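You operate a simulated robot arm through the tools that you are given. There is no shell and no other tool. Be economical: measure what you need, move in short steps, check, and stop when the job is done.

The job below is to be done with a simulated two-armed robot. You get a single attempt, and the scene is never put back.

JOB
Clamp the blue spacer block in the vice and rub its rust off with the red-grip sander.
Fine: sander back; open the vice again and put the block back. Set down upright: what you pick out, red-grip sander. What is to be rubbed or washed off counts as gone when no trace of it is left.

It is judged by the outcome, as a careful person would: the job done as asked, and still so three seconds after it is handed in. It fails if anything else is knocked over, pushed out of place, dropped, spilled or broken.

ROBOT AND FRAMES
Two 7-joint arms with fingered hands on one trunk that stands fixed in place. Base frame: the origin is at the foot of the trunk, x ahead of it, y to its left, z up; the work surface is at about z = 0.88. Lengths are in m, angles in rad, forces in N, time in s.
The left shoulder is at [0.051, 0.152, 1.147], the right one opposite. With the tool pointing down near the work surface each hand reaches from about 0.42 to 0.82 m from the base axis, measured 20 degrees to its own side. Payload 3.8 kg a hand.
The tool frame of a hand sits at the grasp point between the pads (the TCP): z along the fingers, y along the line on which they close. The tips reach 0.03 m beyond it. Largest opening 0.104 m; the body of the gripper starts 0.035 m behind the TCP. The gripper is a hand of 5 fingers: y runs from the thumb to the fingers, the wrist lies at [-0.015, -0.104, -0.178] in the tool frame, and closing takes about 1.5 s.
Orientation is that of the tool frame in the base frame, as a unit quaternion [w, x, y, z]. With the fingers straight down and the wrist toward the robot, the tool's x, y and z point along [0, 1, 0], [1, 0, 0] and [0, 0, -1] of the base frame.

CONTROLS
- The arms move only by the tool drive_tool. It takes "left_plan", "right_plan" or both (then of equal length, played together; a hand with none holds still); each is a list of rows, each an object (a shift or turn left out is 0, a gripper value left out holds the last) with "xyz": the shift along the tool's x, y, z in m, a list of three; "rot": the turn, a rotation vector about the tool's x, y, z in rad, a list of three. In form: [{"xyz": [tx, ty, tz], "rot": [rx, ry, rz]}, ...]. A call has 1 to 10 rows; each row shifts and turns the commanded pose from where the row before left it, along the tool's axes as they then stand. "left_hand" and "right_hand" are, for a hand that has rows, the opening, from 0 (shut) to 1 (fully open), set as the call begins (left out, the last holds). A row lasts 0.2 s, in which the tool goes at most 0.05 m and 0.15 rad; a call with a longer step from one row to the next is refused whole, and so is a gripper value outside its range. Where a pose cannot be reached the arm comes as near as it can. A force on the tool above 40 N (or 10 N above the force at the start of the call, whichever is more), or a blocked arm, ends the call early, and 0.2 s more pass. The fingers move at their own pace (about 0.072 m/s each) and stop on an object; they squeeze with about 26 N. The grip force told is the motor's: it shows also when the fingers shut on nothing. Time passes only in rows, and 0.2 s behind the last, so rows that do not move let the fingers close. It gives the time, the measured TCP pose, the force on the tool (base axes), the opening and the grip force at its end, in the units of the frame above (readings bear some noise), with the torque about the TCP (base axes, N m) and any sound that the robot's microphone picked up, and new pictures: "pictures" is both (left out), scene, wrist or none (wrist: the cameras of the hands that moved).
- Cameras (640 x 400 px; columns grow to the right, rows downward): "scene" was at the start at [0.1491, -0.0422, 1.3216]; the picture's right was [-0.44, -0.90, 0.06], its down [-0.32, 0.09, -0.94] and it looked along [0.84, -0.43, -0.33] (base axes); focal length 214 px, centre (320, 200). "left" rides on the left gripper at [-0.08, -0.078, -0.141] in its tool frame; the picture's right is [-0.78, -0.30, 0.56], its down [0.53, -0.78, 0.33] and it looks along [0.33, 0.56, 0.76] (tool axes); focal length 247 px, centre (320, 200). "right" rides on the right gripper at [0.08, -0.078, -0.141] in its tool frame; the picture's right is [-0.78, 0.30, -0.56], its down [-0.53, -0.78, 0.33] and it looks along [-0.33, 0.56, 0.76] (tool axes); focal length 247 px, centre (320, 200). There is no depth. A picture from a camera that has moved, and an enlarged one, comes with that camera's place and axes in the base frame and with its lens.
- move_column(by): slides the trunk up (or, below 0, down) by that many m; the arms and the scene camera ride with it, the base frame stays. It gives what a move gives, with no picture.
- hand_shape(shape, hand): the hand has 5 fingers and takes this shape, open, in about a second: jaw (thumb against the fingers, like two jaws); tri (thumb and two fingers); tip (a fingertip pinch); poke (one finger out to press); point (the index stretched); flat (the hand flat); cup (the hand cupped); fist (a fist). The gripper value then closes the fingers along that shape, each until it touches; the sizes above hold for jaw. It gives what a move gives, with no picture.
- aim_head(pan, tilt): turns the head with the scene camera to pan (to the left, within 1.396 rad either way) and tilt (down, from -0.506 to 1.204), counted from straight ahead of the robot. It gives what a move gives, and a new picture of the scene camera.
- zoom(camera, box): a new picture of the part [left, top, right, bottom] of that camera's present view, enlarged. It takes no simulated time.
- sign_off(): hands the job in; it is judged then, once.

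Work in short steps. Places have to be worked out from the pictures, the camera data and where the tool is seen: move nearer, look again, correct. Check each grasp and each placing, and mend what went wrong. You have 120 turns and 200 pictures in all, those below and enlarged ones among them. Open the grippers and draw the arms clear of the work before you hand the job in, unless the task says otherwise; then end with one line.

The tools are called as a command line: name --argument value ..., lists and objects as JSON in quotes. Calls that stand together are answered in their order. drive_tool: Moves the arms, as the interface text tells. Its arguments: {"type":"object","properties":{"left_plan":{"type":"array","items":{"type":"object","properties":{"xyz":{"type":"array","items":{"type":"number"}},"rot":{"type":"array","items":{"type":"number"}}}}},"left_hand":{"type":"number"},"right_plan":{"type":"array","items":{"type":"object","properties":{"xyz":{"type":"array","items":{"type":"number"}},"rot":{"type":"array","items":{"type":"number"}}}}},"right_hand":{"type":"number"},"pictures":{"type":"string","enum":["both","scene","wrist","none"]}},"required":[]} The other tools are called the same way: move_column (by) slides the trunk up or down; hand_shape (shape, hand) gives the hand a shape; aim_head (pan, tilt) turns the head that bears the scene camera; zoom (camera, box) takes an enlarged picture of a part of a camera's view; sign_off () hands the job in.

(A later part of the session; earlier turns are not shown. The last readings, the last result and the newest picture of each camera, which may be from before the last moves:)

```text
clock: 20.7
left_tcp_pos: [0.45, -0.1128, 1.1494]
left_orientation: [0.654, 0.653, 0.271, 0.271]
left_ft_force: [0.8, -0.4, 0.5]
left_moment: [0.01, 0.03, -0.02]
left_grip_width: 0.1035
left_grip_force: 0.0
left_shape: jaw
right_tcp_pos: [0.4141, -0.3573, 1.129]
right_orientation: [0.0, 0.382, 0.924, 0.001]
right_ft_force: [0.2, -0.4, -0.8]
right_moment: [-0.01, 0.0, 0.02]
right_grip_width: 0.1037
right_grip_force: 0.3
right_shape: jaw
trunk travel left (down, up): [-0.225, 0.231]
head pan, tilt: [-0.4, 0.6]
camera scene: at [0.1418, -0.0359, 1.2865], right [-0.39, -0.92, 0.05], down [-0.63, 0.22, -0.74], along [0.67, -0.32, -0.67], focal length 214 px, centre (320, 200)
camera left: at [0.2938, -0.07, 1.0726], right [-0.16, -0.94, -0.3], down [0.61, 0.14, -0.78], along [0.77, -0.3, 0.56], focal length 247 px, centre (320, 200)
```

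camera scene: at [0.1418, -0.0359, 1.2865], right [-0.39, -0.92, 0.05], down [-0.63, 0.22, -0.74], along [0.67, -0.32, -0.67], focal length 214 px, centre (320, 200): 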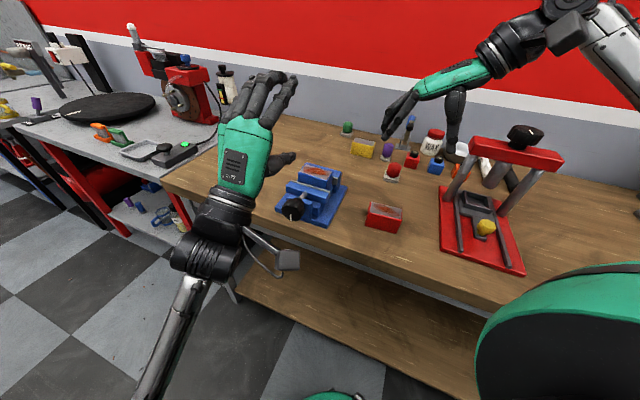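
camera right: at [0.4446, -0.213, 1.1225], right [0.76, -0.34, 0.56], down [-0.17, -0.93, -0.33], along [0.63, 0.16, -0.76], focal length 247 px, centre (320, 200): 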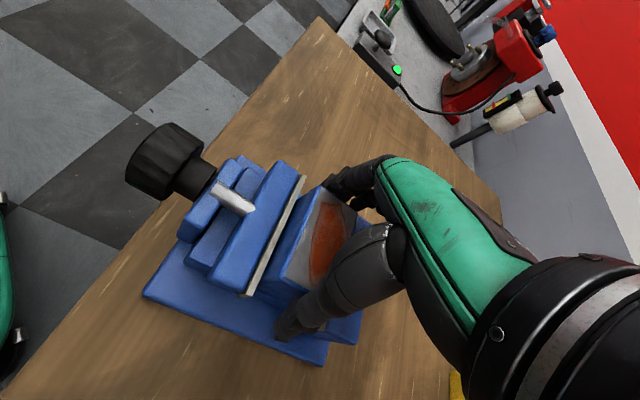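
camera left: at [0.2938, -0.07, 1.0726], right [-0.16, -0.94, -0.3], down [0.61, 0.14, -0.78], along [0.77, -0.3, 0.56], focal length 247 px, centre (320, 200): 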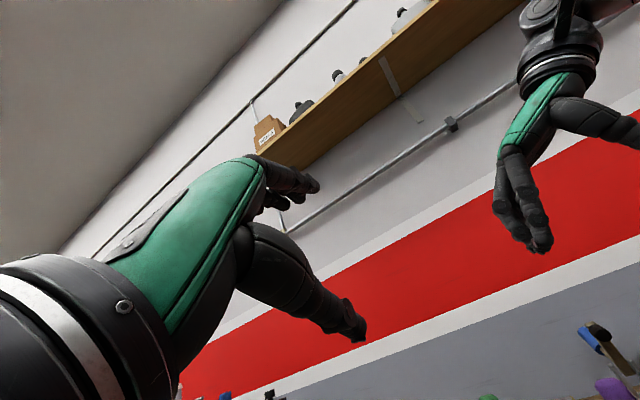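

Orientation reached (y up). I test how far this hand can turn clockwise about its axis here, clear of everything.

drive_tool --left_plan '[{"xyz": [0, 0, -0.02], "rot": [0, 0, 0.145]}, {"rot": [0, 0, 0.145]}, {"rot": [0, 0, 0.145]}, {"rot": [0, 0, 0.145]}, {"rot": [0, 0, 0.145]}, {"rot": [0, 0, 0.145]}, {"rot": [0, 0, 0.145]}, {"rot": [0, 0, 0.145]}, {"rot": [0, 0, 0.145]}, {"rot": [0, 0, 0.145]}]' --pictures "scene"

```text
clock: 22.9
left_tcp_pos: [0.4363, -0.0992, 1.1494]
left_orientation: [0.31, 0.669, -0.231, 0.635]
left_ft_force: [0.0, -0.1, 0.0]
left_moment: [-0.03, 0.0, -0.01]
left_grip_width: 0.1037
left_grip_force: 0.0
left_shape: jaw
right_tcp_pos: [0.4134, -0.3572, 1.1296]
right_orientation: [0.0, 0.382, 0.924, 0.0]
right_ft_force: [-0.4, 0.2, -0.1]
right_moment: [-0.02, 0.02, 0.0]
right_grip_width: 0.1039
right_grip_force: 0.1
right_shape: jaw
trunk travel left (down, up): [-0.225, 0.231]
head pan, tilt: [-0.4, 0.6]
camera scene: at [0.1416, -0.0357, 1.2866], right [-0.39, -0.92, 0.05], down [-0.63, 0.22, -0.74], along [0.67, -0.32, -0.67], focal length 214 px, centre (320, 200)
```

scene: 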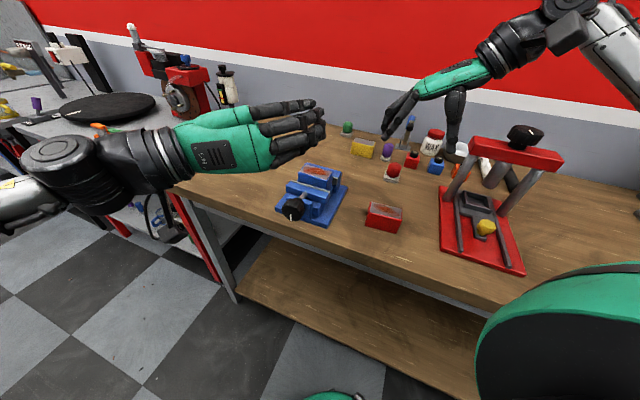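

Full 1.45 rad reached. I try further.

drive_tool --left_plan '[{"rot": [0, 0, 0.145]}, {"rot": [0, 0, 0.145]}, {"rot": [0, 0, 0.145]}, {"rot": [0, 0, 0.145]}, {"rot": [0, 0, 0.145]}, {"rot": [0, 0, 0.145]}, {"rot": [0, 0, 0.145]}, {"rot": [0, 0, 0.145]}]' --pictures "scene"

```text
clock: 24.7
left_tcp_pos: [0.4361, -0.0981, 1.1503]
left_orientation: [-0.089, 0.432, -0.56, 0.702]
left_ft_force: [-0.8, -0.1, 0.4]
left_moment: [0.0, 0.0, 0.01]
left_grip_width: 0.1038
left_grip_force: 0.1
left_shape: jaw
right_tcp_pos: [0.4126, -0.3574, 1.1304]
right_orientation: [-0.001, 0.381, 0.924, 0.0]
right_ft_force: [-0.7, 0.1, -1.7]
right_moment: [0.02, -0.02, 0.04]
right_grip_width: 0.1039
right_grip_force: 0.1
right_shape: jaw
trunk travel left (down, up): [-0.225, 0.231]
head pan, tilt: [-0.4, 0.6]
camera scene: at [0.141, -0.0364, 1.2866], right [-0.39, -0.92, 0.05], down [-0.63, 0.22, -0.74], along [0.67, -0.32, -0.67], focal length 214 px, centre (320, 200)
```

scene: 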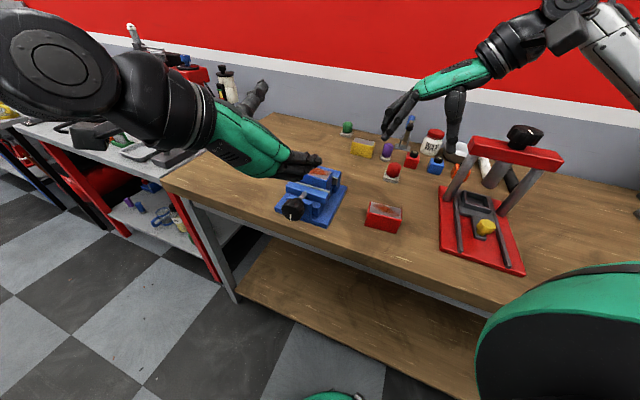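

The hand turns over 2.6 rad, plenty. I go back to the start angle and draw back from the vice before lowering.

drive_tool --left_plan '[{"xyz": [0, 0, -0.015], "rot": [0, 0, -0.145]}, {"xyz": [0, 0, -0.015], "rot": [0, 0, -0.145]}, {"rot": [0, 0, -0.145]}, {"rot": [0, 0, -0.145]}, {"rot": [0, 0, -0.145]}, {"rot": [0, 0, -0.145]}, {"rot": [0, 0, -0.145]}, {"rot": [0, 0, -0.145]}, {"rot": [0, 0, -0.145]}, {"rot": [0, 0, -0.145]}]' --left_hand 0.8 --pictures "none"

drive_tool --left_plan '[{"rot": [0, 0, -0.145]}, {"rot": [0, 0, -0.145]}, {"rot": [0, 0, -0.145]}, {"rot": [0, 0, -0.145]}, {"rot": [0, 0, -0.145]}, {"rot": [0, 0, -0.085]}, {"xyz": [-0.0145, -0.04, 0]}, {"xyz": [-0.0145, -0.04, 0]}, {"xyz": [-0.0145, -0.04, 0]}]' --pictures "both"

```text
clock: 26.9
left_tcp_pos: [0.4148, -0.0764, 1.1505]
left_orientation: [0.399, 0.695, -0.131, 0.583]
left_ft_force: [0.3, -0.1, -0.3]
left_moment: [-0.01, 0.01, 0.01]
left_grip_width: 0.0835
left_grip_force: 0.1
left_shape: jaw
right_tcp_pos: [0.4132, -0.3555, 1.1293]
right_orientation: [0.001, 0.382, 0.924, 0.0]
right_ft_force: [-0.4, 0.6, -0.5]
right_moment: [0.03, 0.01, -0.02]
right_grip_width: 0.1039
right_grip_force: 0.0
right_shape: jaw
trunk travel left (down, up): [-0.225, 0.231]
head pan, tilt: [-0.4, 0.6]
```

```text
clock: 28.9
left_tcp_pos: [0.4165, -0.0768, 1.0219]
left_orientation: [0.597, 0.69, 0.153, 0.379]
left_ft_force: [-0.3, -0.2, 0.4]
left_moment: [-0.03, -0.03, 0.01]
left_grip_width: 0.0834
left_grip_force: 0.1
left_shape: jaw
right_tcp_pos: [0.4144, -0.3563, 1.1297]
right_orientation: [-0.001, 0.382, 0.924, 0.0]
right_ft_force: [0.2, 0.6, 0.1]
right_moment: [0.03, 0.0, 0.0]
right_grip_width: 0.1039
right_grip_force: 0.1
right_shape: jaw
trunk travel left (down, up): [-0.225, 0.231]
head pan, tilt: [-0.4, 0.6]
camera scene: at [0.1419, -0.0354, 1.2865], right [-0.39, -0.92, 0.05], down [-0.63, 0.22, -0.74], along [0.67, -0.32, -0.67], focal length 214 px, centre (320, 200)
camera left: at [0.2829, -0.0124, 0.9226], right [-0.05, -0.84, -0.54], down [0.78, 0.31, -0.55], along [0.62, -0.45, 0.64], focal length 247 px, centre (320, 200)
```

scene: 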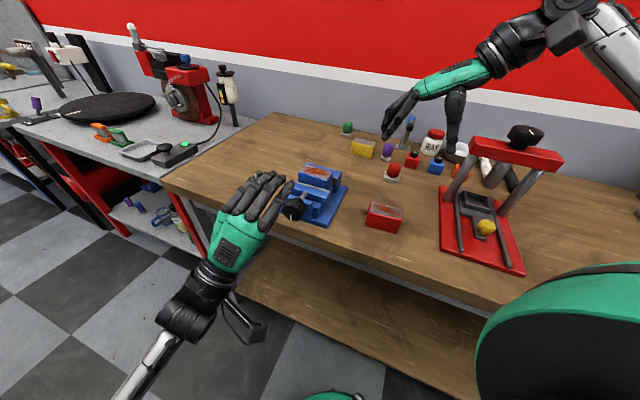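
left: 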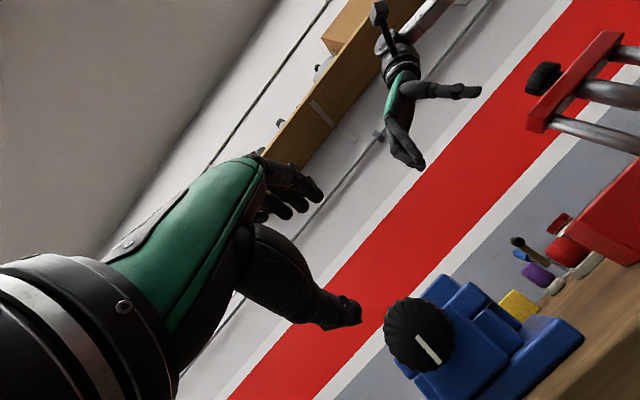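

Knob axis computes to l≈0.241, z≈0.945. I lower to that height, still 6 cm short of it.

drive_tool --left_plan '[{"xyz": [-0.0132, -0.0361, 0]}, {"xyz": [-0.0132, -0.0361, 0]}, {"xyz": [0, 0, 0.01]}]' --pictures "both"

zoom --camera "scene" --box '[180, 130, 380, 255]'

```text
clock: 29.7
left_tcp_pos: [0.4248, -0.0849, 0.9455]
left_orientation: [0.596, 0.69, 0.154, 0.38]
left_ft_force: [0.3, -0.1, -0.5]
left_moment: [-0.01, 0.0, -0.02]
left_grip_width: 0.0833
left_grip_force: 0.1
left_shape: jaw
right_tcp_pos: [0.4141, -0.356, 1.1294]
right_orientation: [0.0, 0.382, 0.924, -0.001]
right_ft_force: [0.2, 0.4, -0.5]
right_moment: [0.0, -0.01, -0.03]
right_grip_width: 0.1041
right_grip_force: 0.1
right_shape: jaw
trunk travel left (down, up): [-0.225, 0.231]
head pan, tilt: [-0.4, 0.6]
camera scene: at [0.142, -0.0358, 1.2865], right [-0.39, -0.92, 0.05], down [-0.63, 0.22, -0.74], along [0.67, -0.32, -0.67], focal length 214 px, centre (320, 200)
camera left: at [0.2899, -0.019, 0.8456], right [-0.05, -0.84, -0.54], down [0.78, 0.31, -0.55], along [0.63, -0.45, 0.64], focal length 247 px, centre (320, 200)
```

scene: 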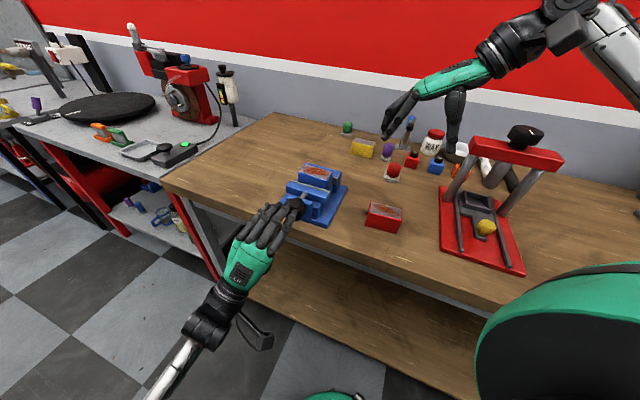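
left: 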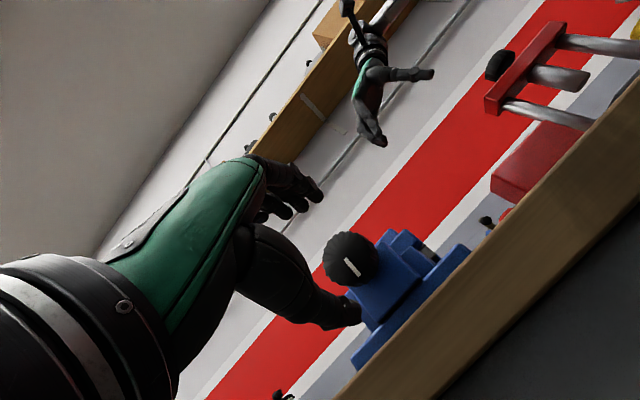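

```text
3.20 times, centred on (280, 192) of scene
camera zoom: at [0.142, -0.0358, 1.2865], right [-0.39, -0.92, 0.05], down [-0.63, 0.22, -0.74], along [0.67, -0.32, -0.67], focal length 686 px, centre (448, 224)
```

zoom: 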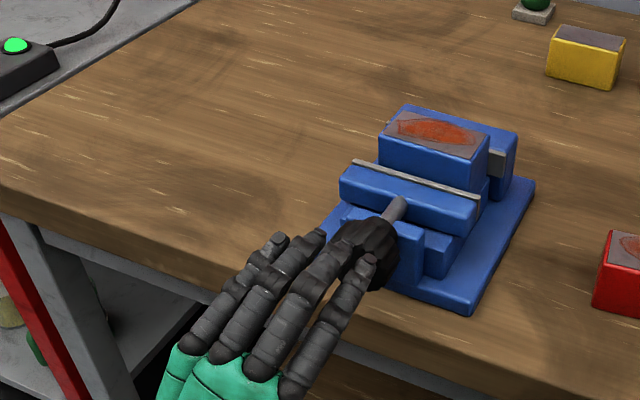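

The knob lies right on the tool axis. I narrow the hand slightly and advance 4 cm, then check.

drive_tool --left_plan '[{}, {"xyz": [0, -0.001, 0.015]}, {"xyz": [0, 0, 0.015]}, {"xyz": [0, 0, 0.01]}]' --left_hand 0.68 --pictures "wrist"

zoom --camera "scene" --box '[220, 150, 380, 250]'

```text
clock: 30.7
left_tcp_pos: [0.4521, -0.1111, 0.9444]
left_orientation: [0.596, 0.691, 0.152, 0.379]
left_ft_force: [-0.5, -0.3, -0.1]
left_moment: [0.01, 0.03, 0.01]
left_grip_width: 0.071
left_grip_force: 0.1
left_shape: jaw
right_tcp_pos: [0.4123, -0.357, 1.129]
right_orientation: [0.0, 0.382, 0.924, 0.0]
right_ft_force: [-0.3, 0.6, -0.6]
right_moment: [-0.03, 0.0, 0.02]
right_grip_width: 0.1038
right_grip_force: 0.0
right_shape: jaw
trunk travel left (down, up): [-0.225, 0.231]
head pan, tilt: [-0.4, 0.6]
camera left: at [0.3184, -0.0472, 0.8444], right [-0.05, -0.84, -0.54], down [0.78, 0.31, -0.55], along [0.63, -0.45, 0.64], focal length 247 px, centre (320, 200)
```

left: 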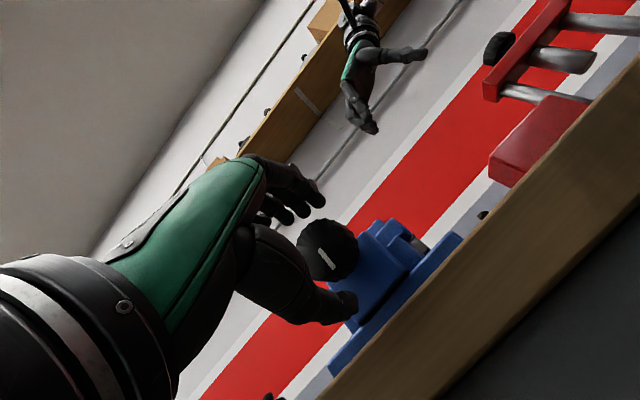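

```text
4.00 times, centred on (300, 200) of scene
camera zoom: at [0.142, -0.0356, 1.2865], right [-0.39, -0.92, 0.05], down [-0.63, 0.22, -0.74], along [0.67, -0.32, -0.67], focal length 858 px, centre (400, 200)
```

zoom: 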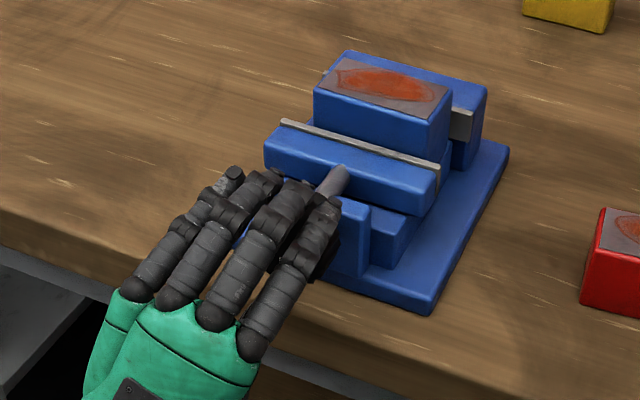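

The knob centre is about 2 cm beyond the TCP. I advance 1.8 cm and close on the knob.

drive_tool --left_plan '[{"xyz": [0, 0, 0.009]}, {"xyz": [0, 0, 0.009]}]' --pictures "none"

drive_tool --left_plan '[{}, {}, {}, {}, {}]' --left_hand 0 --pictures "wrist"

zoom --camera "scene" --box '[220, 150, 380, 250]'

```text
clock: 31.3
left_tcp_pos: [0.4638, -0.1244, 0.9435]
left_orientation: [0.596, 0.691, 0.153, 0.38]
left_ft_force: [-0.1, -0.1, 0.9]
left_moment: [-0.01, 0.03, -0.04]
left_grip_width: 0.071
left_grip_force: 0.0
left_shape: jaw
right_tcp_pos: [0.4129, -0.3565, 1.1296]
right_orientation: [-0.001, 0.383, 0.924, 0.0]
right_ft_force: [0.0, 0.9, 0.2]
right_moment: [-0.02, -0.03, 0.0]
right_grip_width: 0.1039
right_grip_force: 0.0
right_shape: jaw
trunk travel left (down, up): [-0.225, 0.231]
head pan, tilt: [-0.4, 0.6]
```

```text
clock: 32.5
left_tcp_pos: [0.4644, -0.1254, 0.9438]
left_orientation: [0.596, 0.691, 0.153, 0.378]
left_ft_force: [0.8, -1.2, -4.1]
left_moment: [0.13, 0.0, -0.03]
left_grip_width: 0.0399
left_grip_force: 26.2
left_shape: jaw
right_tcp_pos: [0.4142, -0.3583, 1.1284]
right_orientation: [0.001, 0.382, 0.924, -0.001]
right_ft_force: [-0.2, -0.1, -0.8]
right_moment: [0.0, 0.02, 0.0]
right_grip_width: 0.104
right_grip_force: 0.0
right_shape: jaw
trunk travel left (down, up): [-0.225, 0.231]
head pan, tilt: [-0.4, 0.6]
camera left: at [0.3304, -0.0598, 0.8431], right [-0.05, -0.84, -0.55], down [0.78, 0.31, -0.55], along [0.63, -0.45, 0.63], focal length 247 px, centre (320, 200)
```

left: 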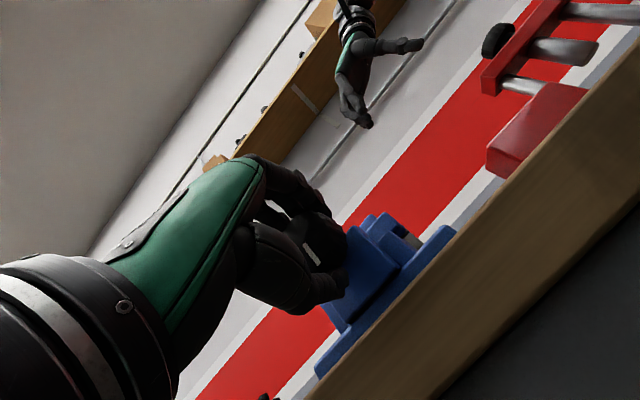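

```text
4.00 times, centred on (300, 200) of scene
camera zoom: at [0.1423, -0.0359, 1.2864], right [-0.39, -0.92, 0.05], down [-0.63, 0.22, -0.74], along [0.67, -0.32, -0.67], focal length 858 px, centre (400, 200)
```

zoom: 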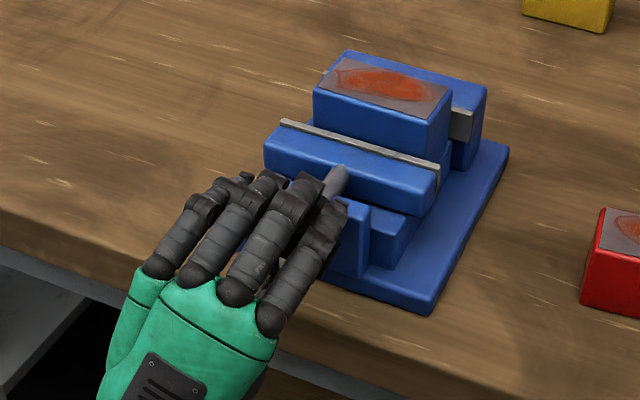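

Gripped at 0.040 m. I turn clockwise by about 0.85 rad and see whether knob and jaw move.

drive_tool --left_plan '[{"rot": [0, 0, 0.14]}, {"rot": [0, 0, 0.14]}, {"rot": [0, 0, 0.14]}, {"rot": [0, 0, 0.14]}, {"rot": [0, 0, 0.14]}, {"rot": [0, 0, 0.14]}]' --pictures "wrist"

zoom --camera "scene" --box '[220, 150, 380, 250]'

```text
clock: 33.9
left_tcp_pos: [0.466, -0.1228, 0.9431]
left_orientation: [0.388, 0.693, -0.142, 0.59]
left_ft_force: [10.1, 5.7, -2.8]
left_moment: [-0.09, 0.15, 0.32]
left_grip_width: 0.0383
left_grip_force: 26.3
left_shape: jaw
right_tcp_pos: [0.4154, -0.3558, 1.1296]
right_orientation: [0.0, 0.383, 0.924, -0.001]
right_ft_force: [0.0, 0.2, -0.2]
right_moment: [0.03, -0.03, 0.02]
right_grip_width: 0.104
right_grip_force: 0.1
right_shape: jaw
trunk travel left (down, up): [-0.225, 0.231]
head pan, tilt: [-0.4, 0.6]
camera left: at [0.396, 0.0063, 0.8407], right [0.38, -0.4, -0.83], down [0.89, 0.42, 0.21], along [0.26, -0.82, 0.52], focal length 247 px, centre (320, 200)
```

left: 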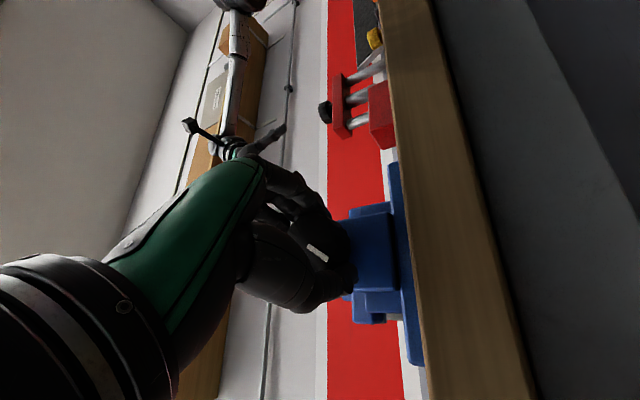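

```text
4.00 times, centred on (300, 200) of scene
camera zoom: at [0.1442, -0.0344, 1.2863], right [-0.39, -0.92, 0.06], down [-0.63, 0.22, -0.74], along [0.67, -0.32, -0.67], focal length 858 px, centre (400, 200)
```

zoom: 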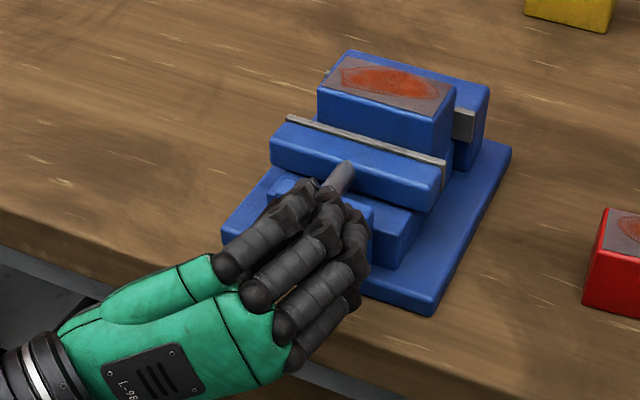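

The knob turns with the hand and the jaw creeps forward. I continue clockwise through the rest of the stroke.

drive_tool --left_plan '[{"rot": [0, 0, 0.14]}, {"rot": [0, 0, 0.14]}, {"rot": [0, 0, 0.14]}, {"rot": [0, 0, 0.14]}, {"rot": [0, 0, 0.14]}, {"rot": [0, 0, 0.14]}, {"rot": [0, 0, 0.14]}, {"rot": [0, 0, 0.14]}, {"rot": [0, 0, 0.14]}, {"rot": [0, 0, 0.14]}]' --pictures "wrist"

zoom --camera "scene" --box '[220, 150, 380, 250]'

```text
clock: 36.1
left_tcp_pos: [0.4681, -0.1211, 0.9418]
left_orientation: [-0.083, 0.44, -0.555, 0.701]
left_ft_force: [18.9, 7.2, -8.5]
left_moment: [0.0, 0.35, 0.05]
left_grip_width: 0.0338
left_grip_force: 26.0
left_shape: jaw
right_tcp_pos: [0.4164, -0.3552, 1.1275]
right_orientation: [-0.001, 0.382, 0.924, -0.001]
right_ft_force: [0.5, -0.4, -0.2]
right_moment: [0.0, -0.01, -0.02]
right_grip_width: 0.1039
right_grip_force: 0.0
right_shape: jaw
trunk travel left (down, up): [-0.225, 0.231]
head pan, tilt: [-0.4, 0.6]
camera left: at [0.4441, 0.054, 0.9669], right [0.97, 0.19, -0.16], down [0.2, -0.27, 0.94], along [0.13, -0.94, -0.3], focal length 247 px, centre (320, 200)
```

left: 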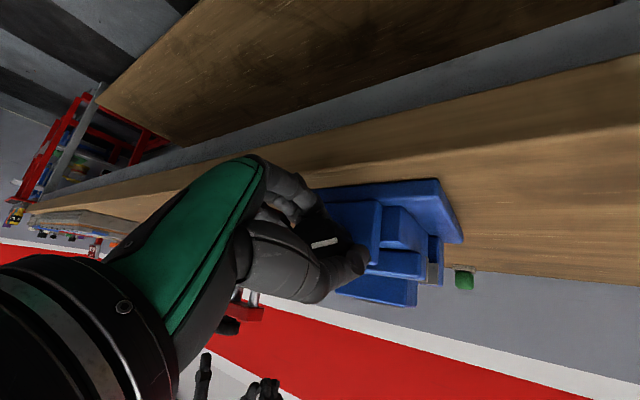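

```text
4.00 times, centred on (300, 200) of scene
camera zoom: at [0.1461, -0.0349, 1.2861], right [-0.38, -0.92, 0.06], down [-0.63, 0.22, -0.74], along [0.67, -0.32, -0.67], focal length 858 px, centre (400, 200)
```

zoom: 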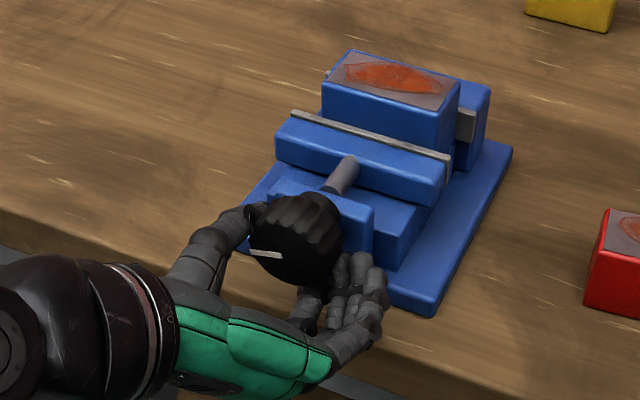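

Knob mark moved about 90° clockwise with some slip, and the jaw advanced roughly half the gap. I release, back off and look.

drive_tool --left_plan '[{}, {}, {}, {"xyz": [0, 0, -0.015]}, {"xyz": [0, 0, -0.02]}, {"xyz": [0, 0, -0.02]}]' --left_hand 0.8 --pictures "wrist"

zoom --camera "scene" --box '[220, 140, 380, 240]'

```text
clock: 37.5
left_tcp_pos: [0.4234, -0.0825, 0.9429]
left_orientation: [-0.081, 0.438, -0.555, 0.702]
left_ft_force: [-0.6, 0.6, -0.4]
left_moment: [-0.03, 0.02, -0.01]
left_grip_width: 0.0827
left_grip_force: 0.1
left_shape: jaw
right_tcp_pos: [0.4126, -0.3568, 1.1296]
right_orientation: [0.001, 0.382, 0.924, -0.001]
right_ft_force: [0.6, 0.9, -0.6]
right_moment: [-0.03, 0.0, -0.01]
right_grip_width: 0.1037
right_grip_force: 0.0
right_shape: jaw
trunk travel left (down, up): [-0.225, 0.231]
head pan, tilt: [-0.4, 0.6]
camera left: at [0.4016, 0.0925, 0.968], right [0.97, 0.18, -0.16], down [0.2, -0.27, 0.94], along [0.13, -0.95, -0.3], focal length 247 px, centre (320, 200)
```

left: 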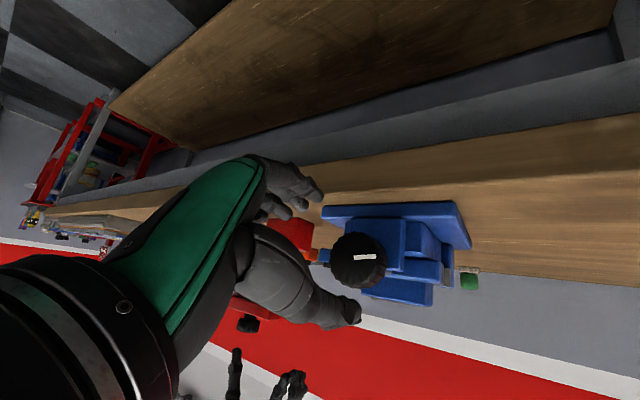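

```text
4.00 times, centred on (300, 190) of scene
camera zoom: at [0.142, -0.0347, 1.2866], right [-0.39, -0.92, 0.06], down [-0.63, 0.22, -0.74], along [0.67, -0.32, -0.67], focal length 858 px, centre (400, 240)
```

zoom: 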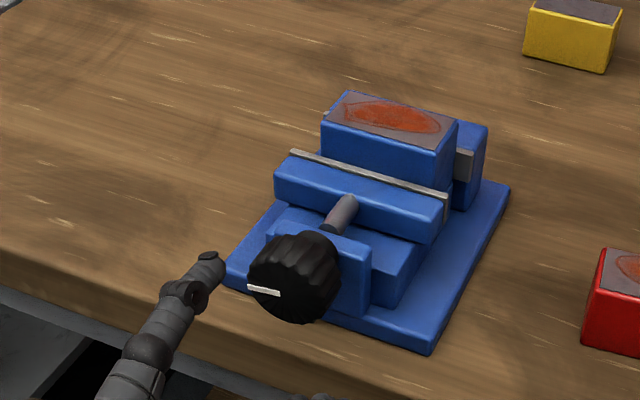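

Jaw moved about 9 mm with the 90° turn; about 7 mm remains. The knob axis is nearer l≈0.245, so I rotate the hand back and recentre before regripping.

drive_tool --left_plan '[{"rot": [0, 0, -0.145]}, {"rot": [0, 0, -0.145]}, {"rot": [0, 0, -0.145]}, {"rot": [0, 0, -0.145]}, {"rot": [0, 0, -0.145]}, {"rot": [0, 0, -0.145]}, {"rot": [0, 0, -0.145]}, {"rot": [0, 0, -0.145]}, {"rot": [0, 0, -0.145]}, {"rot": [0, 0, -0.145]}]' --pictures "none"

drive_tool --left_plan '[{"rot": [0, 0, -0.145]}, {"rot": [0, 0, -0.145]}, {"rot": [0, 0, -0.145]}, {"rot": [0, 0, -0.145]}, {"rot": [0, 0, -0.145]}, {"rot": [0, 0, -0.065]}, {"xyz": [0.0047, -0.0017, 0]}, {"xyz": [0, 0, 0.015]}, {"xyz": [0, 0, 0.015]}]' --left_hand 0.68 --pictures "wrist"

```text
clock: 39.7
left_tcp_pos: [0.4242, -0.0859, 0.9455]
left_orientation: [0.405, 0.696, -0.124, 0.58]
left_ft_force: [0.0, -0.5, 0.1]
left_moment: [0.0, 0.0, -0.02]
left_grip_width: 0.0834
left_grip_force: 0.1
left_shape: jaw
right_tcp_pos: [0.4132, -0.3565, 1.1287]
right_orientation: [0.0, 0.381, 0.924, 0.0]
right_ft_force: [-0.4, 0.8, 0.6]
right_moment: [0.02, -0.01, -0.01]
right_grip_width: 0.1036
right_grip_force: 0.1
right_shape: jaw
trunk travel left (down, up): [-0.225, 0.231]
head pan, tilt: [-0.4, 0.6]
```

```text
clock: 41.7
left_tcp_pos: [0.4498, -0.1039, 0.9445]
left_orientation: [0.596, 0.691, 0.153, 0.379]
left_ft_force: [0.1, -0.5, -0.4]
left_moment: [0.0, -0.02, 0.01]
left_grip_width: 0.0711
left_grip_force: 0.1
left_shape: jaw
right_tcp_pos: [0.4129, -0.3572, 1.1302]
right_orientation: [0.0, 0.382, 0.924, 0.0]
right_ft_force: [-0.7, 0.6, -0.2]
right_moment: [0.0, 0.06, 0.0]
right_grip_width: 0.1036
right_grip_force: 0.2
right_shape: jaw
trunk travel left (down, up): [-0.225, 0.231]
head pan, tilt: [-0.4, 0.6]
camera left: at [0.3155, -0.0392, 0.8446], right [-0.05, -0.84, -0.54], down [0.78, 0.31, -0.55], along [0.63, -0.45, 0.64], focal length 247 px, centre (320, 200)
```

left: 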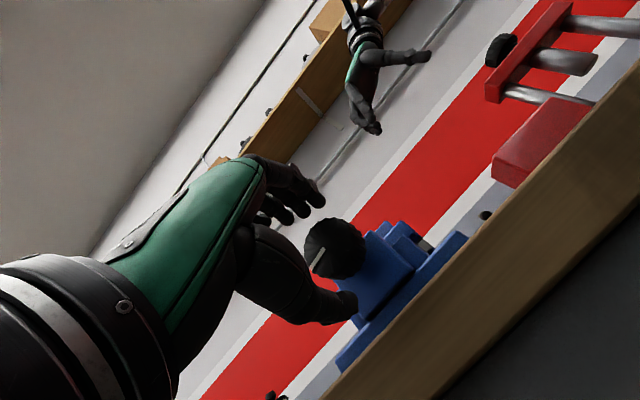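

Centred well; knob about 3.4 cm ahead. I advance 3 cm, grip, and turn.

drive_tool --left_plan '[{"xyz": [0, 0, 0.015]}, {"xyz": [0, 0, 0.008]}, {"xyz": [0, 0, 0.007]}]' --pictures "none"

drive_tool --left_plan '[{}, {}, {}, {}, {"rot": [0, 0, 0.14]}, {"rot": [0, 0, 0.14]}, {"rot": [0, 0, 0.14]}, {"rot": [0, 0, 0.14]}, {"rot": [0, 0, 0.14]}, {"rot": [0, 0, 0.14]}]' --left_hand 0 --pictures "wrist"

zoom --camera "scene" --box '[220, 140, 380, 240]'

```text
clock: 42.5
left_tcp_pos: [0.4707, -0.125, 0.9449]
left_orientation: [0.597, 0.691, 0.152, 0.378]
left_ft_force: [-0.2, -0.3, -0.1]
left_moment: [-0.01, -0.02, 0.04]
left_grip_width: 0.0711
left_grip_force: 0.2
left_shape: jaw
right_tcp_pos: [0.4126, -0.3573, 1.1303]
right_orientation: [0.0, 0.382, 0.924, 0.0]
right_ft_force: [-0.5, -0.1, -0.6]
right_moment: [0.01, 0.03, 0.0]
right_grip_width: 0.1037
right_grip_force: 0.1
right_shape: jaw
trunk travel left (down, up): [-0.225, 0.231]
head pan, tilt: [-0.4, 0.6]
```

```text
clock: 44.7
left_tcp_pos: [0.4735, -0.1246, 0.9437]
left_orientation: [0.388, 0.694, -0.142, 0.589]
left_ft_force: [14.5, -10.2, -1.5]
left_moment: [-0.21, 0.43, 0.4]
left_grip_width: 0.0334
left_grip_force: 26.5
left_shape: jaw
right_tcp_pos: [0.4155, -0.3588, 1.128]
right_orientation: [-0.001, 0.382, 0.924, -0.001]
right_ft_force: [-0.2, 0.0, -0.1]
right_moment: [-0.03, 0.01, -0.02]
right_grip_width: 0.1039
right_grip_force: 0.1
right_shape: jaw
trunk travel left (down, up): [-0.225, 0.231]
head pan, tilt: [-0.4, 0.6]
camera left: at [0.4028, 0.0038, 0.8405], right [0.38, -0.4, -0.83], down [0.89, 0.41, 0.21], along [0.26, -0.82, 0.51], focal length 247 px, centre (320, 200)
```

left: 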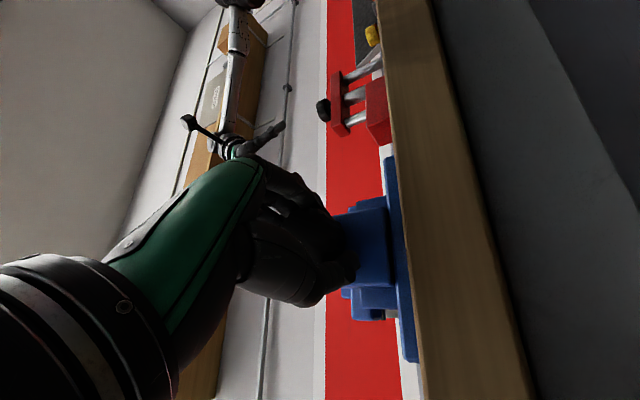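

```text
4.00 times, centred on (300, 190) of scene
camera zoom: at [0.1453, -0.0376, 1.286], right [-0.39, -0.92, 0.05], down [-0.63, 0.22, -0.74], along [0.67, -0.32, -0.67], focal length 858 px, centre (400, 240)
```

zoom: 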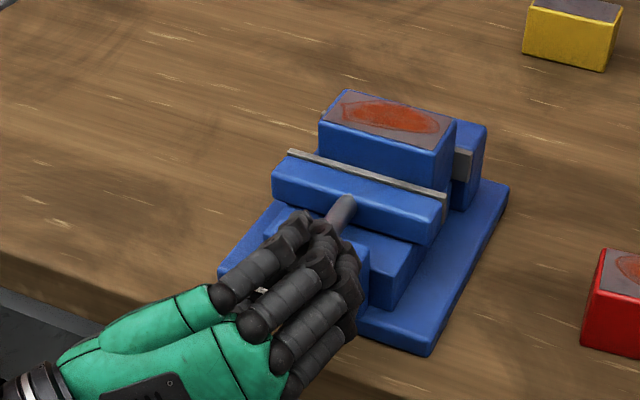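

Centred, now the knob pulls the hand forward (screw travel), so I add a little forward motion per row and continue turning.

drive_tool --left_plan '[{"xyz": [0, 0, 0.003], "rot": [0, 0, 0.14]}, {"xyz": [0, 0, 0.001], "rot": [0, 0, 0.14]}, {"xyz": [0, 0, 0.001], "rot": [0, 0, 0.14]}, {"xyz": [0, 0, 0.001], "rot": [0, 0, 0.14]}, {"xyz": [0, 0, 0.001], "rot": [0, 0, 0.14]}, {"xyz": [0, 0, 0.001], "rot": [0, 0, 0.14]}, {"xyz": [0, 0, 0.001], "rot": [0, 0, 0.14]}, {"rot": [0, 0, 0.14]}, {"rot": [0, 0, 0.14]}, {"rot": [0, 0, 0.14]}]' --pictures "wrist"

zoom --camera "scene" --box '[220, 140, 380, 240]'

```text
clock: 46.9
left_tcp_pos: [0.48, -0.1266, 0.9376]
left_orientation: [-0.082, 0.442, -0.556, 0.699]
left_ft_force: [11.7, 18.5, -26.6]
left_moment: [-0.45, 0.5, -0.64]
left_grip_width: 0.0268
left_grip_force: 26.4
left_shape: jaw
right_tcp_pos: [0.4183, -0.3553, 1.1283]
right_orientation: [-0.001, 0.382, 0.924, -0.001]
right_ft_force: [0.4, -0.3, 0.0]
right_moment: [0.03, 0.01, -0.03]
right_grip_width: 0.1041
right_grip_force: 0.0
right_shape: jaw
trunk travel left (down, up): [-0.225, 0.231]
head pan, tilt: [-0.4, 0.6]
camera left: at [0.4573, 0.0498, 0.9636], right [0.97, 0.19, -0.16], down [0.21, -0.27, 0.94], along [0.13, -0.94, -0.3], focal length 247 px, centre (320, 200)
```

left: 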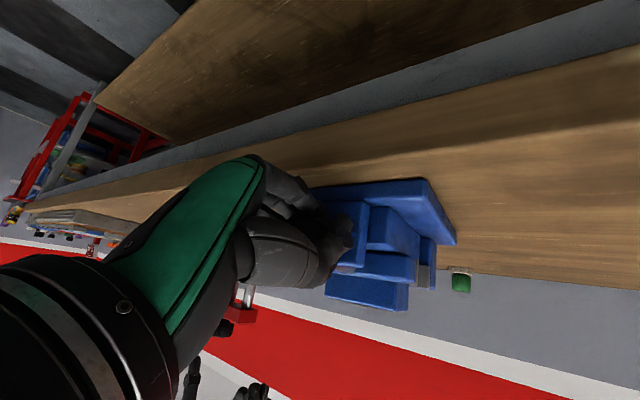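

```text
4.00 times, centred on (300, 190) of scene
camera zoom: at [0.147, -0.0329, 1.2859], right [-0.38, -0.92, 0.06], down [-0.63, 0.22, -0.74], along [0.67, -0.32, -0.67], focal length 858 px, centre (400, 240)
```

zoom: 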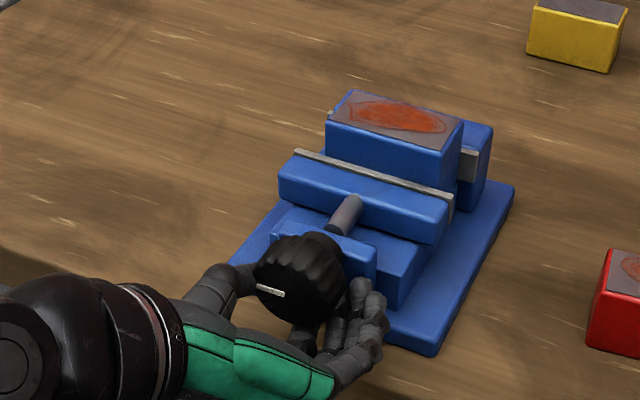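

The hand slid onto the thinner collar behind the knob and slipped this time. I release, back out and look at the knob geometry to grip less deep.

drive_tool --left_plan '[{}, {}, {}, {"xyz": [0, 0, -0.02]}, {"xyz": [0, 0, -0.02]}, {"xyz": [0, 0, -0.02]}, {"xyz": [0, 0, -0.02]}]' --left_hand 0.8 --pictures "wrist"

zoom --camera "scene" --box '[260, 150, 350, 230]'

zoom --camera "left" --box '[320, 190, 480, 310]'

```text
clock: 48.5
left_tcp_pos: [0.4195, -0.075, 0.9443]
left_orientation: [-0.081, 0.438, -0.555, 0.702]
left_ft_force: [0.0, 0.2, 0.3]
left_moment: [-0.03, -0.02, 0.0]
left_grip_width: 0.0829
left_grip_force: 0.1
left_shape: jaw
right_tcp_pos: [0.4132, -0.3552, 1.129]
right_orientation: [0.001, 0.382, 0.924, 0.0]
right_ft_force: [0.2, 0.2, 0.3]
right_moment: [-0.01, -0.01, 0.02]
right_grip_width: 0.1039
right_grip_force: 0.0
right_shape: jaw
trunk travel left (down, up): [-0.225, 0.231]
head pan, tilt: [-0.4, 0.6]
camera left: at [0.3972, 0.1019, 0.9682], right [0.97, 0.18, -0.16], down [0.2, -0.27, 0.94], along [0.13, -0.95, -0.3], focal length 247 px, centre (320, 200)
```

left: 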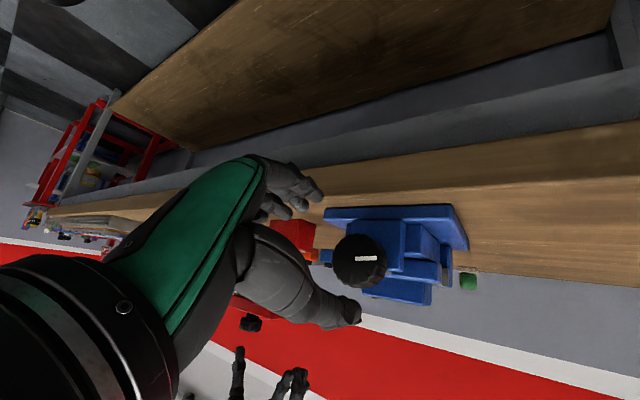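

```text
5.00 times, centred on (305, 190) of scene
camera zoom: at [0.1417, -0.035, 1.2866], right [-0.39, -0.92, 0.06], down [-0.63, 0.22, -0.74], along [0.67, -0.32, -0.67], focal length 1072 px, centre (395, 250)
```

zoom: 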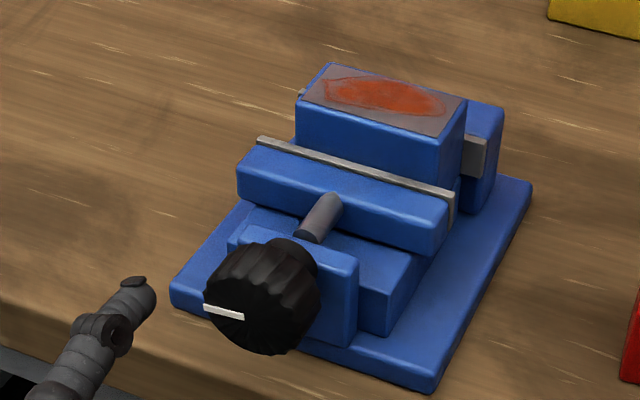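

```text
3.33 times, centred on (400, 250) of left
camera zoom: at [0.3972, 0.1019, 0.9682], right [0.97, 0.18, -0.16], down [0.2, -0.27, 0.94], along [0.13, -0.95, -0.3], focal length 823 px, centre (53, 33)
```

zoom: 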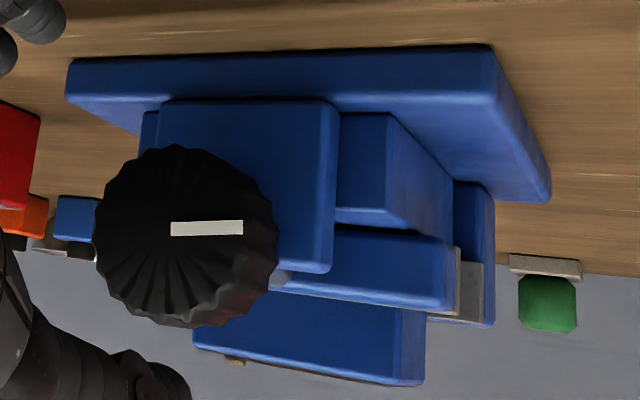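

The knob (≈52 mm wide) has its front face near e≈0.4155 and rear ≈0.445, so my tips were hooking behind it. I rotate back, centre at l≈0.246 and will grip with the tips on the knob rim (TCP e≈0.404).

drive_tool --left_plan '[{"rot": [0, 0, -0.149]}, {"rot": [0, 0, -0.149]}, {"rot": [0, 0, -0.149]}, {"rot": [0, 0, -0.149]}, {"rot": [0, 0, -0.149]}, {"rot": [0, 0, -0.149]}, {"rot": [0, 0, -0.149]}, {"rot": [0, 0, -0.149]}, {"rot": [0, 0, -0.149]}, {"rot": [0, 0, -0.149]}]' --pictures "none"

drive_tool --left_plan '[{"rot": [0, 0, -0.149]}, {"rot": [0, 0, -0.149]}, {"rot": [0, 0, -0.149]}, {"rot": [0, 0, -0.149]}, {"rot": [0, 0, -0.149]}, {"xyz": [0.0028, -0.001, 0.018]}, {"xyz": [0, 0, 0.018]}, {"xyz": [0, 0, 0.018]}]' --left_hand 0.75 --pictures "wrist"

```text
clock: 50.7
left_tcp_pos: [0.4204, -0.0741, 0.9444]
left_orientation: [0.416, 0.699, -0.11, 0.571]
left_ft_force: [0.3, 0.6, 0.0]
left_moment: [-0.01, 0.0, 0.01]
left_grip_width: 0.0832
left_grip_force: 0.0
left_shape: jaw
right_tcp_pos: [0.4127, -0.3561, 1.1295]
right_orientation: [0.0, 0.382, 0.924, 0.0]
right_ft_force: [-0.8, -0.1, -0.2]
right_moment: [0.0, -0.03, 0.01]
right_grip_width: 0.1037
right_grip_force: 0.0
right_shape: jaw
trunk travel left (down, up): [-0.225, 0.231]
head pan, tilt: [-0.4, 0.6]
```

```text
clock: 52.5
left_tcp_pos: [0.4623, -0.1107, 0.9437]
left_orientation: [0.596, 0.691, 0.151, 0.38]
left_ft_force: [1.0, -0.1, -0.2]
left_moment: [0.0, 0.04, 0.0]
left_grip_width: 0.0784
left_grip_force: 0.2
left_shape: jaw
right_tcp_pos: [0.4128, -0.3562, 1.1298]
right_orientation: [0.001, 0.382, 0.924, 0.0]
right_ft_force: [-0.8, 0.6, 0.1]
right_moment: [0.0, -0.03, 0.01]
right_grip_width: 0.1039
right_grip_force: 0.1
right_shape: jaw
trunk travel left (down, up): [-0.225, 0.231]
head pan, tilt: [-0.4, 0.6]
camera left: at [0.3281, -0.0458, 0.8443], right [-0.05, -0.84, -0.55], down [0.78, 0.31, -0.55], along [0.63, -0.45, 0.64], focal length 247 px, centre (320, 200)
```

left: 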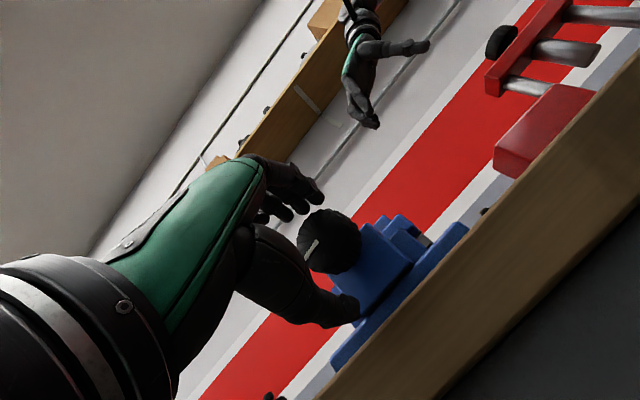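

TCP is at e≈0.405, centred. I close and look at the width before turning.

drive_tool --left_plan '[{}, {}, {}, {}, {}]' --left_hand 0 --pictures "wrist"

zoom --camera "left" --box '[200, 130, 400, 330]'

```text
clock: 53.7
left_tcp_pos: [0.4622, -0.1104, 0.9445]
left_orientation: [0.595, 0.691, 0.152, 0.38]
left_ft_force: [2.1, 1.1, -2.5]
left_moment: [0.01, 0.03, 0.02]
left_grip_width: 0.0402
left_grip_force: 25.6
left_shape: jaw
right_tcp_pos: [0.4138, -0.3564, 1.1294]
right_orientation: [0.001, 0.381, 0.924, 0.0]
right_ft_force: [0.1, -0.9, -0.7]
right_moment: [-0.02, -0.04, -0.02]
right_grip_width: 0.104
right_grip_force: 0.1
right_shape: jaw
trunk travel left (down, up): [-0.225, 0.231]
head pan, tilt: [-0.4, 0.6]
camera left: at [0.3282, -0.0452, 0.8441], right [-0.05, -0.84, -0.55], down [0.78, 0.31, -0.55], along [0.63, -0.45, 0.64], focal length 247 px, centre (320, 200)
```

left: 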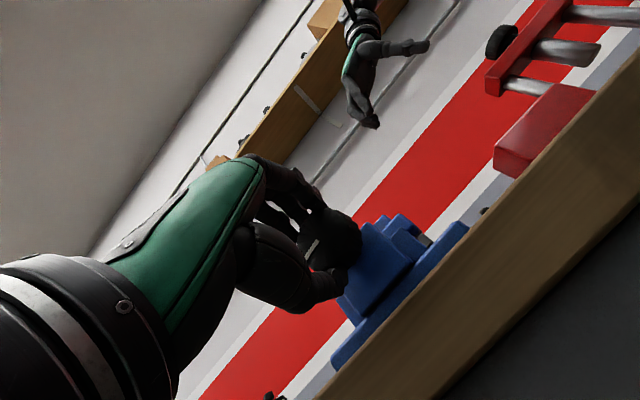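

```text
2.00 times, centred on (300, 230) of left
camera zoom: at [0.3282, -0.0452, 0.8441], right [-0.05, -0.84, -0.55], down [0.78, 0.31, -0.55], along [0.63, -0.45, 0.64], focal length 494 px, centre (360, 140)
```

zoom: 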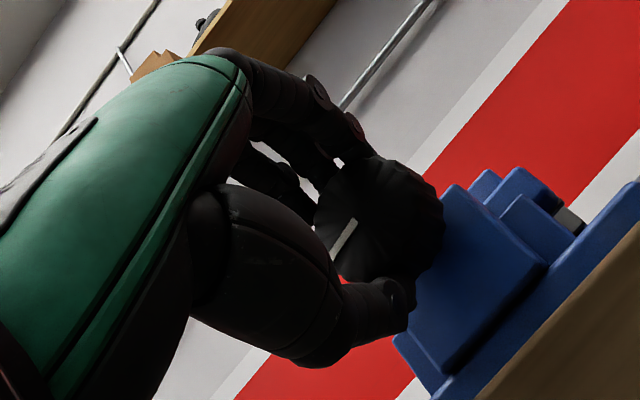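

A good fingertip grip on the rim. I turn 0.84 rad and check the mark.

drive_tool --left_plan '[{"rot": [0, 0, 0.12]}, {"rot": [0, 0, 0.12]}, {"rot": [0, 0, 0.12]}, {"rot": [0, 0, 0.12]}, {"rot": [0, 0, 0.12]}, {"rot": [0, 0, 0.12]}, {"rot": [0, 0, 0.12]}]' --pictures "wrist"

zoom --camera "left" --box '[200, 130, 400, 330]'

zoom --camera "scene" --box '[260, 150, 350, 230]'

```text
clock: 55.3
left_tcp_pos: [0.46, -0.111, 0.943]
left_orientation: [0.389, 0.693, -0.144, 0.59]
left_ft_force: [5.1, -3.2, 3.5]
left_moment: [-0.42, 0.08, -0.08]
left_grip_width: 0.0383
left_grip_force: 25.9
left_shape: jaw
right_tcp_pos: [0.4133, -0.3565, 1.1285]
right_orientation: [-0.001, 0.382, 0.924, 0.0]
right_ft_force: [0.0, -1.0, -0.2]
right_moment: [0.0, -0.01, -0.01]
right_grip_width: 0.1035
right_grip_force: 0.2
right_shape: jaw
trunk travel left (down, up): [-0.225, 0.231]
head pan, tilt: [-0.4, 0.6]
camera left: at [0.3907, 0.0185, 0.8401], right [0.38, -0.4, -0.83], down [0.89, 0.41, 0.21], along [0.26, -0.82, 0.51], focal length 247 px, centre (320, 200)
```

left: 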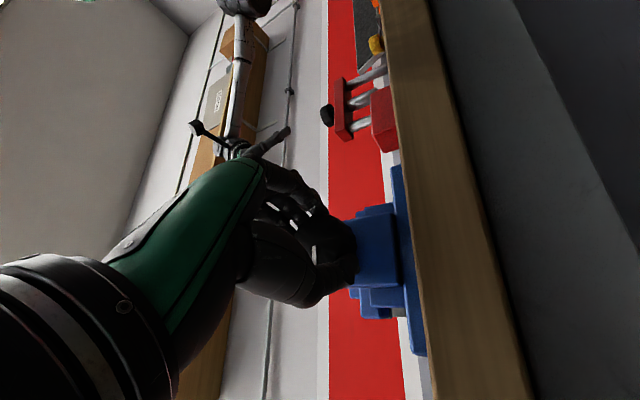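

```text
2.00 times, centred on (300, 230) of left
camera zoom: at [0.3907, 0.0185, 0.8401], right [0.38, -0.4, -0.83], down [0.89, 0.41, 0.21], along [0.26, -0.82, 0.51], focal length 494 px, centre (360, 140)
```

zoom: 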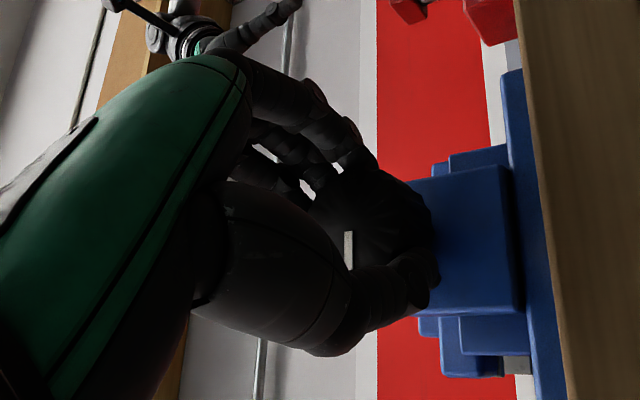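

```text
5.00 times, centred on (305, 190) of scene
camera zoom: at [0.1424, -0.0363, 1.2863], right [-0.39, -0.92, 0.05], down [-0.63, 0.22, -0.74], along [0.67, -0.32, -0.67], focal length 1072 px, centre (395, 250)
```

zoom: 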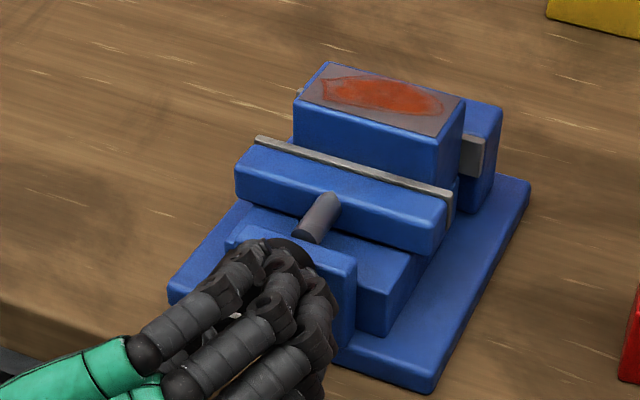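

The knob turned about 23° of 48°, with slip, and the jaw hardly moved; perhaps the jaw already meets the block. I look with the right wrist camera.

zoom --camera "right" --box '[0, 0, 640, 400]'

```text
1.00 times, centred on (320, 200) of right (not enlarged: the box is as wide or as high as the picture)
camera zoom: at [0.3023, -0.3552, 1.2703], right [0.76, -0.34, 0.56], down [-0.17, -0.93, -0.33], along [0.63, 0.16, -0.76], focal length 247 px, centre (320, 200)
```

zoom: 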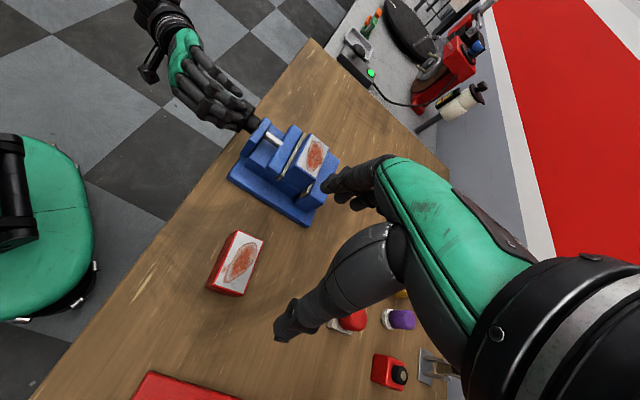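

zoom --camera "right" --box '[220, 105, 350, 235]'

```text
3.08 times, centred on (285, 170) of right
camera zoom: at [0.3023, -0.3552, 1.2703], right [0.76, -0.34, 0.56], down [-0.17, -0.93, -0.33], along [0.63, 0.16, -0.76], focal length 760 px, centre (428, 292)
```

zoom: 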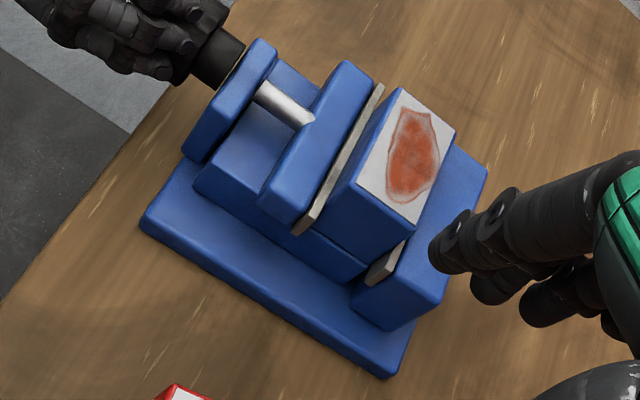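

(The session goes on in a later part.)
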